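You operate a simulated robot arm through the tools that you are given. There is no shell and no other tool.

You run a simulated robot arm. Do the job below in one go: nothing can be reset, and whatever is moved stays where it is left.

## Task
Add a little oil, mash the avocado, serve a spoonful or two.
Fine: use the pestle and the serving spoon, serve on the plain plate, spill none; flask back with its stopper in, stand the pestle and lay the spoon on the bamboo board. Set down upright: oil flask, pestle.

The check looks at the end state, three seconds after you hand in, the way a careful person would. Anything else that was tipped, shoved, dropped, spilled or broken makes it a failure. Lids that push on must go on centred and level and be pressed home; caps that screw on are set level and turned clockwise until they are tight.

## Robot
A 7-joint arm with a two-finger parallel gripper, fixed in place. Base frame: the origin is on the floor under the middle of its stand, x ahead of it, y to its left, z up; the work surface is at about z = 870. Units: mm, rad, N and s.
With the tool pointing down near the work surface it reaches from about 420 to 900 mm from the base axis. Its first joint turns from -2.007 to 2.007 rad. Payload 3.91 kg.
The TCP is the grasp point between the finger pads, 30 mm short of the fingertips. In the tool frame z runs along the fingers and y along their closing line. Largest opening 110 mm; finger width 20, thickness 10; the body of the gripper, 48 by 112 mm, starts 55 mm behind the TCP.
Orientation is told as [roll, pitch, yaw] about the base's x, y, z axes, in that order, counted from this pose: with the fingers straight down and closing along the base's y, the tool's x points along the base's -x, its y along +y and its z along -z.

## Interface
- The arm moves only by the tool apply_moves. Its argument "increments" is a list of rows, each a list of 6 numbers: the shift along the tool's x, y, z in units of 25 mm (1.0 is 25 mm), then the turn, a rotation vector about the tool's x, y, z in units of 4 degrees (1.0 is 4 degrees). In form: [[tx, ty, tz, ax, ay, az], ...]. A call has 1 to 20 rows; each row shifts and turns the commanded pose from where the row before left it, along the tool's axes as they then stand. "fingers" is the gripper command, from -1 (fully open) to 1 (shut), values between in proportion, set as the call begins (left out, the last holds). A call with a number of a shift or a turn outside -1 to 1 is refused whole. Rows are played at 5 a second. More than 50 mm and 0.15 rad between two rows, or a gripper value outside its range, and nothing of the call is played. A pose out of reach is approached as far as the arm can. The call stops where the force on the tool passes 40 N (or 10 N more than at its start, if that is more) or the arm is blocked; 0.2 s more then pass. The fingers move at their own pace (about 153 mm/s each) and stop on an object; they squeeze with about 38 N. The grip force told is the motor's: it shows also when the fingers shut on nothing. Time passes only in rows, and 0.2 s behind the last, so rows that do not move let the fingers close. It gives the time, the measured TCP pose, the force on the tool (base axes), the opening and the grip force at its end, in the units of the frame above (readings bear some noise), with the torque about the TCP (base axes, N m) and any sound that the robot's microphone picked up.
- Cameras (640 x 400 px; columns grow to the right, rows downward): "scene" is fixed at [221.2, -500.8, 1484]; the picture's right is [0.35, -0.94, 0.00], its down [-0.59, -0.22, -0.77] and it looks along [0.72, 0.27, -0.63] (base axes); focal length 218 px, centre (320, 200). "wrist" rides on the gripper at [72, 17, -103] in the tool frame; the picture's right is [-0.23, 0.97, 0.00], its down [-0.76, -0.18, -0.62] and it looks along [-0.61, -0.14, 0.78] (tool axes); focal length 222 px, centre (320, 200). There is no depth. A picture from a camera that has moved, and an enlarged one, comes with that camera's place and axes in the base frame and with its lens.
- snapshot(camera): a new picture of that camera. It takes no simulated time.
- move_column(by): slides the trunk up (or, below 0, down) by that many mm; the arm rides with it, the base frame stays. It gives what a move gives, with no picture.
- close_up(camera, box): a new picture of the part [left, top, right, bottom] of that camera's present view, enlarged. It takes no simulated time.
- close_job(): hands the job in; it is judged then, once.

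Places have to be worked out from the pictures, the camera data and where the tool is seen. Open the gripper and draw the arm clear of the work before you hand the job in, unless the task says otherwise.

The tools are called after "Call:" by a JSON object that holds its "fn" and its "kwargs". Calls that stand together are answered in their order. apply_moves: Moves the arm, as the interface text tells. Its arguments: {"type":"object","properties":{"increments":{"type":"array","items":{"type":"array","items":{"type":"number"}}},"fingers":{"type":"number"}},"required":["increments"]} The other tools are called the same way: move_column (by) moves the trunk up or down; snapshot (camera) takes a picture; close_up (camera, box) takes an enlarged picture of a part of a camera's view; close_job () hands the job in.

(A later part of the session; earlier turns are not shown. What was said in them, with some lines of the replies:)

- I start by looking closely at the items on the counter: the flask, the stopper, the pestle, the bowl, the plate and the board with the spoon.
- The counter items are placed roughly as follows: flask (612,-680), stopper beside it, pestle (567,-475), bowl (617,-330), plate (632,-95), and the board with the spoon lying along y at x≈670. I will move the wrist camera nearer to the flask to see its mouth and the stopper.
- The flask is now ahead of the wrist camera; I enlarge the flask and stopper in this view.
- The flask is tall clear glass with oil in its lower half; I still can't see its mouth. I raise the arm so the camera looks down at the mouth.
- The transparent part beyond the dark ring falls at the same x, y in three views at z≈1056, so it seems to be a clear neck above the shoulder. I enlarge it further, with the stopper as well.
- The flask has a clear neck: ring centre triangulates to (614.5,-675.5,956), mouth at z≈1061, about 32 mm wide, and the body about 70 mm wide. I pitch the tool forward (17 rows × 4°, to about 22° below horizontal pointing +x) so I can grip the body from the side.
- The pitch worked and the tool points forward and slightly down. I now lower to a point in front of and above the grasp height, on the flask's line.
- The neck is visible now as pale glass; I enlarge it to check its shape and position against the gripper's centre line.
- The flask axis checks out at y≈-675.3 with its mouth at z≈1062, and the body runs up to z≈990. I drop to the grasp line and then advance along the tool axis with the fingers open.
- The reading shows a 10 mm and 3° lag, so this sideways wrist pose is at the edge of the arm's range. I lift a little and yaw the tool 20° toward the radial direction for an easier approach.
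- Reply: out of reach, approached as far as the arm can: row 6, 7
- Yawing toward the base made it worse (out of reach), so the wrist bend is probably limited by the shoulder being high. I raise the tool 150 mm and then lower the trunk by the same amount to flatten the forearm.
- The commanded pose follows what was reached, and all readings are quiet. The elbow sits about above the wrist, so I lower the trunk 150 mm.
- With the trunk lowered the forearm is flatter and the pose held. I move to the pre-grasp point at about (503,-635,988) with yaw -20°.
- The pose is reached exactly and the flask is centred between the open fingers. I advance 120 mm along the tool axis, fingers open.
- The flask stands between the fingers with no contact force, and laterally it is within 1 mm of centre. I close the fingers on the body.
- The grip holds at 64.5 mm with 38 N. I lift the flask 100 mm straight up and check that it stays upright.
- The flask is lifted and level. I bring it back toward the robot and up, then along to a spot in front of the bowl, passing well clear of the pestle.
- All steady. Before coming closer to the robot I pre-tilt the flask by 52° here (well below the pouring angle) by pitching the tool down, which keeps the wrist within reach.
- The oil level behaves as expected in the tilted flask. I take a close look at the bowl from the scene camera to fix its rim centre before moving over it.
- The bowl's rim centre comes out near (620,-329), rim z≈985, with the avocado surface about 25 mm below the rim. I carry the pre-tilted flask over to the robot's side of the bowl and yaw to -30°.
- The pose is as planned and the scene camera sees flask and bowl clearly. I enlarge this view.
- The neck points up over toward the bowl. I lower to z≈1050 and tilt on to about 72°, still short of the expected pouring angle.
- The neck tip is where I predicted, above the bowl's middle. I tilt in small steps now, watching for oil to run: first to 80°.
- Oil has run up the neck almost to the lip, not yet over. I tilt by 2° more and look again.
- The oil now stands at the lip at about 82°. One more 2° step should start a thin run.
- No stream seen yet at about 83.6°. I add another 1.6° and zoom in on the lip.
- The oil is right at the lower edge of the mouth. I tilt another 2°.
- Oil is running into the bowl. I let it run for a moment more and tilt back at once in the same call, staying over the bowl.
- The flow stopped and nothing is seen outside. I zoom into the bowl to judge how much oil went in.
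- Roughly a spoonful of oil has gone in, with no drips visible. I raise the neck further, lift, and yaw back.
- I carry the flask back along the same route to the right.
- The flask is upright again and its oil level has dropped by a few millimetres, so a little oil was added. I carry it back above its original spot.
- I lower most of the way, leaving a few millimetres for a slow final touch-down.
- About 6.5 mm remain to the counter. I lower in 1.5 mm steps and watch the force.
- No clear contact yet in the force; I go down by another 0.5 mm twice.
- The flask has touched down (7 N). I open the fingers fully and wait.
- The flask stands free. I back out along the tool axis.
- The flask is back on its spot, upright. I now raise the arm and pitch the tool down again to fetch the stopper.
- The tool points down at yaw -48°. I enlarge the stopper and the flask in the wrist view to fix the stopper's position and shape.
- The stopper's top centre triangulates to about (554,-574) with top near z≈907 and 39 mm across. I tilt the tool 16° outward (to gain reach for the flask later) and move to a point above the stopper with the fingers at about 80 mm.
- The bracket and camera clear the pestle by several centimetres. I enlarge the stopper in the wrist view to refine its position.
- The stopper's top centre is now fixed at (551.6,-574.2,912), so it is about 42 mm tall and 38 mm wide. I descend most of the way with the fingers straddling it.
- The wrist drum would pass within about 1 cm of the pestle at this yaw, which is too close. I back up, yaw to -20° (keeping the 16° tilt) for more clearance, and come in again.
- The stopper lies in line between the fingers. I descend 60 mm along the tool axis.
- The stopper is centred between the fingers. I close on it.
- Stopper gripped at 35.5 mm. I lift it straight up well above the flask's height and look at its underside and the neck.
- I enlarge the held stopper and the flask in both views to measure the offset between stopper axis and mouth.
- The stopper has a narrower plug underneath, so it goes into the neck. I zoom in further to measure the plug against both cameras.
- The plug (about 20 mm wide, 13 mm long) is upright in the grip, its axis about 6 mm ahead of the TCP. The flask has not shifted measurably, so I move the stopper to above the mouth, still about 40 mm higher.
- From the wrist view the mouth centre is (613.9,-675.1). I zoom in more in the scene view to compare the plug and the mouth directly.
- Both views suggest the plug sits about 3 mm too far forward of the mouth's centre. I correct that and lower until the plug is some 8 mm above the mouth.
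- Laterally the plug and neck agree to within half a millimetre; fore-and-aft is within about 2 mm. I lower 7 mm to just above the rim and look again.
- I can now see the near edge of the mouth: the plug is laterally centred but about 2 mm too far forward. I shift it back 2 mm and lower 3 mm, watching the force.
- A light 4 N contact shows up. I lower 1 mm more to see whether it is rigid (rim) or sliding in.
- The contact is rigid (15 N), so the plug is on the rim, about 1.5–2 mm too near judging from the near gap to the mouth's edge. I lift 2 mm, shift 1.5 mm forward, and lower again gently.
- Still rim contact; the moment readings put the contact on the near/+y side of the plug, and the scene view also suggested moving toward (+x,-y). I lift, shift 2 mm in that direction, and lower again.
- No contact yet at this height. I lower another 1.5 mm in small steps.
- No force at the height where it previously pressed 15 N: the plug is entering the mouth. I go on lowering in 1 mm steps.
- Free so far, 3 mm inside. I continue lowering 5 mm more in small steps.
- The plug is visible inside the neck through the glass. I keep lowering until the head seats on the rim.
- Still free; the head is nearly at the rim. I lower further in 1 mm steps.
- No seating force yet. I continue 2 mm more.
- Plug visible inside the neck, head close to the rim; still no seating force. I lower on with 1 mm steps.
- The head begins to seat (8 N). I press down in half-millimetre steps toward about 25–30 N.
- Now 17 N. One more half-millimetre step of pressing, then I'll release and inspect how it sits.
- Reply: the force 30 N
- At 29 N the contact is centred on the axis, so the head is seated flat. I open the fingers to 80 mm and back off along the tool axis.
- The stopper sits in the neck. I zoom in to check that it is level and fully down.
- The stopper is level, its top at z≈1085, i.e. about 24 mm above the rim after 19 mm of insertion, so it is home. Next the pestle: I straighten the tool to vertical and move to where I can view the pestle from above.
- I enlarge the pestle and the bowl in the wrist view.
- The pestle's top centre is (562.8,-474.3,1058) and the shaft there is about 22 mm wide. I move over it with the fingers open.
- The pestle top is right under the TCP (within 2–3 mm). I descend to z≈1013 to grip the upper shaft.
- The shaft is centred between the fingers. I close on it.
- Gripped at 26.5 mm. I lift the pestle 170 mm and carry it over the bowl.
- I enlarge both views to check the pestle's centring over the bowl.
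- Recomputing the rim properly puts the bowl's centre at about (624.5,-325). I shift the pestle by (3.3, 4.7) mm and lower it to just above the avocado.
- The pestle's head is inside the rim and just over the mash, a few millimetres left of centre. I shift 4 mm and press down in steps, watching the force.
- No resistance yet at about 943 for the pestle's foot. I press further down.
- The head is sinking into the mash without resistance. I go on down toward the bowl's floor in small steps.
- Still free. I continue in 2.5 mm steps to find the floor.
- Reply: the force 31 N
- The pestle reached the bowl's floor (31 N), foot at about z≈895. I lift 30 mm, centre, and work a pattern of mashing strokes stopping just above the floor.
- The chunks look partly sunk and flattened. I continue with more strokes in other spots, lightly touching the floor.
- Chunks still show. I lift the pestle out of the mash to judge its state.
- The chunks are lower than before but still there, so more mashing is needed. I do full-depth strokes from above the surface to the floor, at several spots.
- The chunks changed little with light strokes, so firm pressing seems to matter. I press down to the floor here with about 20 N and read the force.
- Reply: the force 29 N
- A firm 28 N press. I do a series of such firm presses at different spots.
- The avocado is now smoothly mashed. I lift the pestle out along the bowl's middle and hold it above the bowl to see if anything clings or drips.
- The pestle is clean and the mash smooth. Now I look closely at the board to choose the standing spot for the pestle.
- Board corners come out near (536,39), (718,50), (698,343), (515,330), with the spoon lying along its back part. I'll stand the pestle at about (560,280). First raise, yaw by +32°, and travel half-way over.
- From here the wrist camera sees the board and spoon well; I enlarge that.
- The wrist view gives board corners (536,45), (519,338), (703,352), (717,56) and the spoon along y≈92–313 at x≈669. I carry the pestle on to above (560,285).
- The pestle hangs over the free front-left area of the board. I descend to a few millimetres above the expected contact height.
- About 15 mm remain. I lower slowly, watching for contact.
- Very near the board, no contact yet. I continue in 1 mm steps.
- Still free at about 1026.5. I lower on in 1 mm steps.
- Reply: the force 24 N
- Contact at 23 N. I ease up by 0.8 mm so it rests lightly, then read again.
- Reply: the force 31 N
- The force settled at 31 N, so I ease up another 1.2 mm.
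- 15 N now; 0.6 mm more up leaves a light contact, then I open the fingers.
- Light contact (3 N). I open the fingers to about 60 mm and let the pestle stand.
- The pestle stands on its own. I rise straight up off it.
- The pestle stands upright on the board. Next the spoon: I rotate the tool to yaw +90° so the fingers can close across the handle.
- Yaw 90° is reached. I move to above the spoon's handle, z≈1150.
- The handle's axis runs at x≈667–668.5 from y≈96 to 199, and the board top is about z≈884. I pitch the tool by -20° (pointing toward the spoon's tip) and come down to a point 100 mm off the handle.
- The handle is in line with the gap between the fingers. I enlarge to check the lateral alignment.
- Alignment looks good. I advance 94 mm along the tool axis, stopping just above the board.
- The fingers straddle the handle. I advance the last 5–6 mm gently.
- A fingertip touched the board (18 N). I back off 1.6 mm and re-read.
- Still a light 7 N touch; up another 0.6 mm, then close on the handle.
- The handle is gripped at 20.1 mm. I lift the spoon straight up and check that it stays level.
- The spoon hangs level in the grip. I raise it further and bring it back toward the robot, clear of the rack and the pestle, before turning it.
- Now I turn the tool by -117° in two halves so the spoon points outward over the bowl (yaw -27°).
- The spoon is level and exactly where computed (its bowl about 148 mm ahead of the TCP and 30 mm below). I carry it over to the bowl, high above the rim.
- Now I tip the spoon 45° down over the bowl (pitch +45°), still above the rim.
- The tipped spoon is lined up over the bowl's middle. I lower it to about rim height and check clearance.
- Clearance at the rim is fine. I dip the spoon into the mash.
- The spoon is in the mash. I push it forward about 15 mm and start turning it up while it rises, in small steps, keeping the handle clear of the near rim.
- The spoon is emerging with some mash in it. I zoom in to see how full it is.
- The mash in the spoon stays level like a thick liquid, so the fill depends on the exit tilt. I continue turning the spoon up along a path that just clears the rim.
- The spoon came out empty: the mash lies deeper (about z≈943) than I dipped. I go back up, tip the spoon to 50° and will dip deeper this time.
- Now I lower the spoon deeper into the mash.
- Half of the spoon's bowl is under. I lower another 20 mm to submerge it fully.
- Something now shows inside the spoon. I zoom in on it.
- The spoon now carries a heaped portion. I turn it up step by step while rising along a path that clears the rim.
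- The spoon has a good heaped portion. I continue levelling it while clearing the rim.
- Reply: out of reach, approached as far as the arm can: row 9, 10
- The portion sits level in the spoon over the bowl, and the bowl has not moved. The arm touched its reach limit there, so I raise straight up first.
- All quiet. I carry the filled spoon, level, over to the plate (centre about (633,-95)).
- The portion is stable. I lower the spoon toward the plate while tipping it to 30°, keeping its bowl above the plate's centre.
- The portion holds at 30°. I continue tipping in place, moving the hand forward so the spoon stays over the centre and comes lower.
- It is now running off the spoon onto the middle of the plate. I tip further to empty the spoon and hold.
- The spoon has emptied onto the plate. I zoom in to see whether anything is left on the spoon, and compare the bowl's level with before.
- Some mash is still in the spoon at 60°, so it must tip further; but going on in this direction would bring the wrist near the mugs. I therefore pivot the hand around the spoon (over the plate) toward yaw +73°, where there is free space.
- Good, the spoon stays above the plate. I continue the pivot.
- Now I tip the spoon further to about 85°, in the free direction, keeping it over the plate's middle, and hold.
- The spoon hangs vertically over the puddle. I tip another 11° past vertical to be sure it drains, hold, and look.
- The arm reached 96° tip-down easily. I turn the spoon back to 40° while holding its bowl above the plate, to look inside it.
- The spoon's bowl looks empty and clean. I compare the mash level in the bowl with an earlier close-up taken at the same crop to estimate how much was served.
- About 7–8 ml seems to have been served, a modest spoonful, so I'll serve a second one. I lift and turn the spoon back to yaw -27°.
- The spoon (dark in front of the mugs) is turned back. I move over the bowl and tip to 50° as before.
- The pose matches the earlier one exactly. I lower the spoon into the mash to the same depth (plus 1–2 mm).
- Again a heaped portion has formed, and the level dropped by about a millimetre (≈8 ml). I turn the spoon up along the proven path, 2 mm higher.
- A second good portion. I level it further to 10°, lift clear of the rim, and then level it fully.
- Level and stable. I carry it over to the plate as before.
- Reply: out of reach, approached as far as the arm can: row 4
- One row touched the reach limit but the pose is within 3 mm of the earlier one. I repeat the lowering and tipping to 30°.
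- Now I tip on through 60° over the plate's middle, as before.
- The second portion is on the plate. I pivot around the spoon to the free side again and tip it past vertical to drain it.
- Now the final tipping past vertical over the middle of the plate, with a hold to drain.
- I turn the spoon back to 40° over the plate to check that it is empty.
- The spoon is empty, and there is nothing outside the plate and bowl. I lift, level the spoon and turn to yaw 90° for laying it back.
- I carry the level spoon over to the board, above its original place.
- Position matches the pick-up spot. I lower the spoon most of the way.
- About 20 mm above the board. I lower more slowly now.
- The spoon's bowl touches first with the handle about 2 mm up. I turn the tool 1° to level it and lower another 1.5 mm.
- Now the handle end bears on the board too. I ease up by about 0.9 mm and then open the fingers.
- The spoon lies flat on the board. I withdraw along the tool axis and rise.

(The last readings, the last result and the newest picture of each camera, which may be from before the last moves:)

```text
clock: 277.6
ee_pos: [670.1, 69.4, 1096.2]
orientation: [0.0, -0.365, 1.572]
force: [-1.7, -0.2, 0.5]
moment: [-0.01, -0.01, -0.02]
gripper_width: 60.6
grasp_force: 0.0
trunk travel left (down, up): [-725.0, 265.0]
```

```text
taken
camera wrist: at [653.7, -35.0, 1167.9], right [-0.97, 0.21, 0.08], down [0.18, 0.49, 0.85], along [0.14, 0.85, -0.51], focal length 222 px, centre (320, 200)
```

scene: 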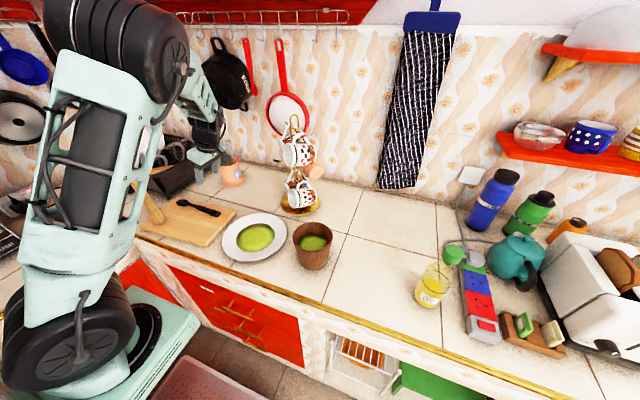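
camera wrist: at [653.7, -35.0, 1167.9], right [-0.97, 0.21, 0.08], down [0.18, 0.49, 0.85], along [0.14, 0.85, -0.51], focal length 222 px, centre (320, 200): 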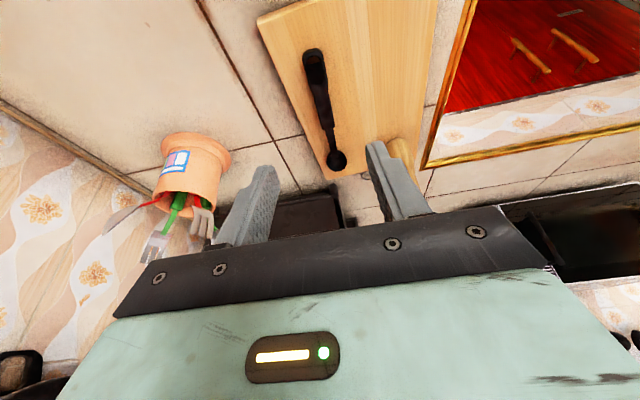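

Everything is set down. I check the flask and stopper, pestle, plate and counter in close-ups.

Call:
{"fn": "close_up", "kwargs": {"camera": "scene", "box": [405, 230, 485, 315]}}

Call:
{"fn": "close_up", "kwargs": {"camera": "scene", "box": [120, 160, 350, 285]}}

Call:
{"fn": "close_up", "kwargs": {"camera": "scene", "box": [430, 235, 478, 275]}}

```text
4.71 times, centred on (445, 272) of scene
camera zoom: at [221.2, -500.8, 1484.0], right [0.35, -0.94, 0.0], down [-0.59, -0.22, -0.77], along [0.72, 0.27, -0.63], focal length 1026 px, centre (-268, -141)
```

zoom: 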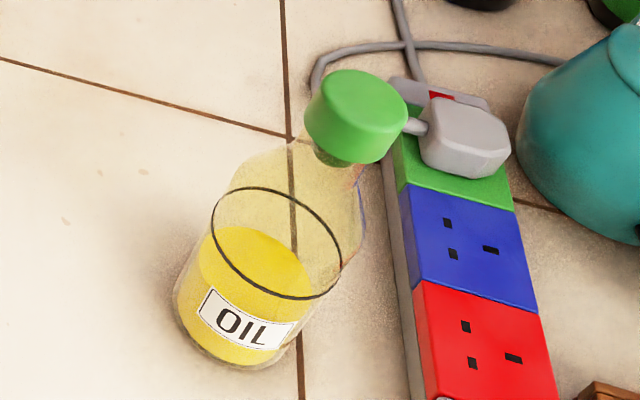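

```text
2.78 times, centred on (235, 222) of scene
camera zoom: at [221.2, -500.8, 1484.0], right [0.35, -0.94, 0.0], down [-0.59, -0.22, -0.77], along [0.72, 0.27, -0.63], focal length 606 px, centre (556, 137)
```

zoom: 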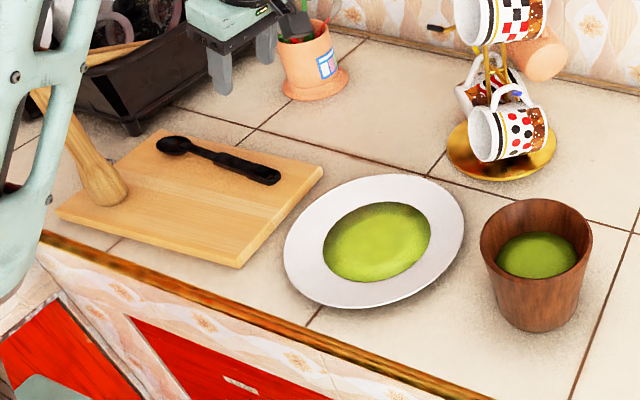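

```text
10.00 times, centred on (454, 255) of scene
camera zoom: at [221.2, -500.8, 1484.0], right [0.35, -0.94, 0.0], down [-0.59, -0.22, -0.77], along [0.72, 0.27, -0.63], focal length 2180 px, centre (-1020, -350)
```

zoom: 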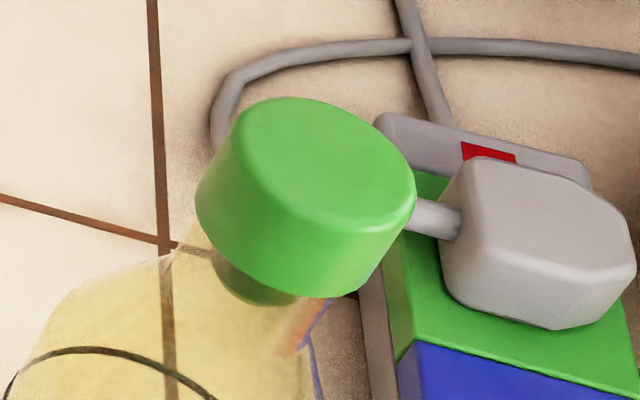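

The stopper's lower edge lines up with the mouth's rim (seated), the pestle stands and the spoon lies on the board, and nothing is spilled. I draw the arm up and back, clear of the work.

Call:
{"fn": "apply_moves", "kwargs": {"increments": [[-0.287, 0, -0.747, 0, 0, 0], [-0.287, 0, -0.747, 0, 0, 0], [-0.287, 0, -0.747, 0, 0, 0], [-0.287, 0, -0.747, 0, 0, 0], [-0.287, 0, -0.747, 0, 0, 0], [-0.287, 0, -0.747, 0, 0, 0], [-0.287, 0, -0.747, 0, 0, 0], [0.322, 0.85, -0.124, 0, 0, 0], [0.322, 0.85, -0.124, 0, 0, 0], [0.322, 0.85, -0.124, 0, 0, 0], [0.322, 0.85, -0.124, 0, 0, 0], [0.322, 0.85, -0.124, 0, 0, 0], [0.322, 0.85, -0.124, 0, 0, 0], [0.322, 0.85, -0.124, 0, 0, 0], [0.322, 0.85, -0.124, 0, 0, 0], [0, 0, 0, 0, 0, 0]], "fingers": -1}}

Call:
{"fn": "snapshot", "kwargs": {"camera": "scene"}}

Call:
{"fn": "snapshot", "kwargs": {"camera": "wrist"}}

```text
clock: 280.9
ee_pos: [499.0, 1.2, 1236.6]
orientation: [0.001, -0.366, 1.574]
force: [0.3, -0.7, 0.9]
moment: [0.01, 0.02, -0.02]
gripper_width: 110.0
grasp_force: 0.2
trunk travel left (down, up): [-725.0, 265.0]
```

```text
taken
```

scene: 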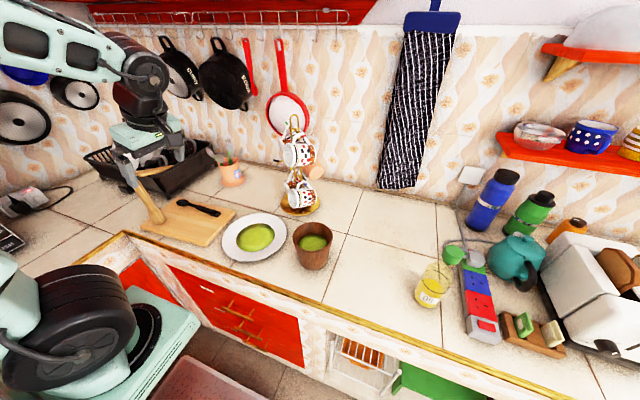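

```text
taken
camera wrist: at [481.1, -104.1, 1307.8], right [-0.97, 0.21, 0.08], down [0.18, 0.49, 0.85], along [0.14, 0.85, -0.51], focal length 222 px, centre (320, 200)
```

wrist: 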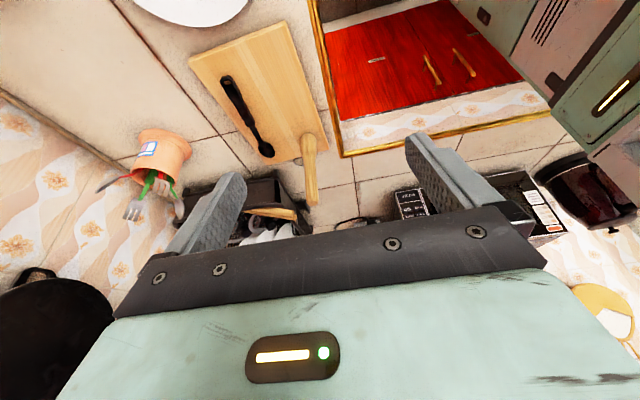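

The arm is clear and open. One last close look at the board and the served plate before handing in.

Call:
{"fn": "close_up", "kwargs": {"camera": "scene", "box": [110, 160, 350, 285]}}

Call:
{"fn": "close_up", "kwargs": {"camera": "wrist", "box": [180, 0, 380, 220]}}

```text
2.67 times, centred on (230, 222) of scene
camera zoom: at [221.2, -500.8, 1484.0], right [0.35, -0.94, 0.0], down [-0.59, -0.22, -0.77], along [0.72, 0.27, -0.63], focal length 581 px, centre (560, 140)
```

zoom: 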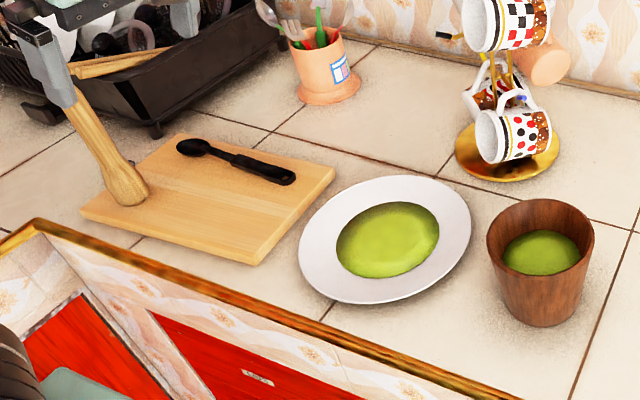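

```text
1.82 times, centred on (280, 110) of wrist
camera zoom: at [481.1, -104.1, 1307.8], right [-0.97, 0.21, 0.08], down [0.18, 0.49, 0.85], along [0.14, 0.85, -0.51], focal length 404 px, centre (393, 364)
```

zoom: 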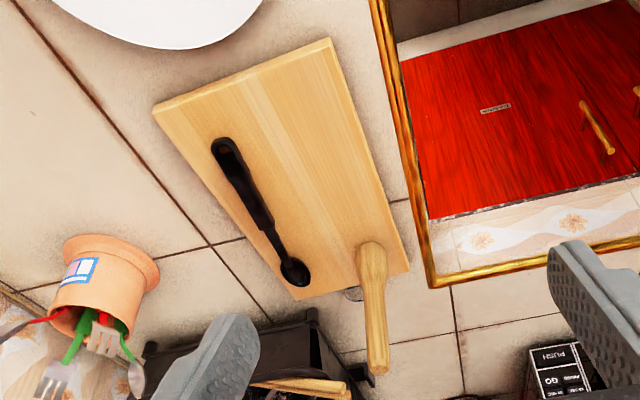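

The stopper is in the flask, which is back on its spot. The pestle stands and the spoon lies on the bamboo board, two spoonfuls are on the plain plate, and nothing is spilled. I hand the job in.

Call:
{"fn": "close_job", "kwargs": {}}

```text
The job is handed in.
```

I added a little oil to the avocado, mashed it smooth, and served two spoonfuls on the plain plate. The job is handed in; I haven't seen the check's verdict.

- **Oil:** I poured a short run into the bowl, by eye roughly a spoonful. The flask is back upright on its spot with the stopper in. The stopper went about 18 mm into the neck. I pressed it to 29 N, and its head sits level on the rim.
- **Mash:** Light strokes left chunks, so I pressed firmly to the floor of the bowl in several spots until the surface was smooth.
- **Serving:** The first scoop came up empty because I hadn't dipped deep enough. The next two came up full, about 8 ml each as judged from the bowl's level. I drained the spoon over the plate each time.
- **Pestle and spoon:** The pestle stands upright on the front left of the bamboo board. The spoon lies on the board in its original place.

I saw nothing spilled in the last close-ups, and the bowl, plate and other items look where they were. The gripper is open and the arm is clear of the counter.
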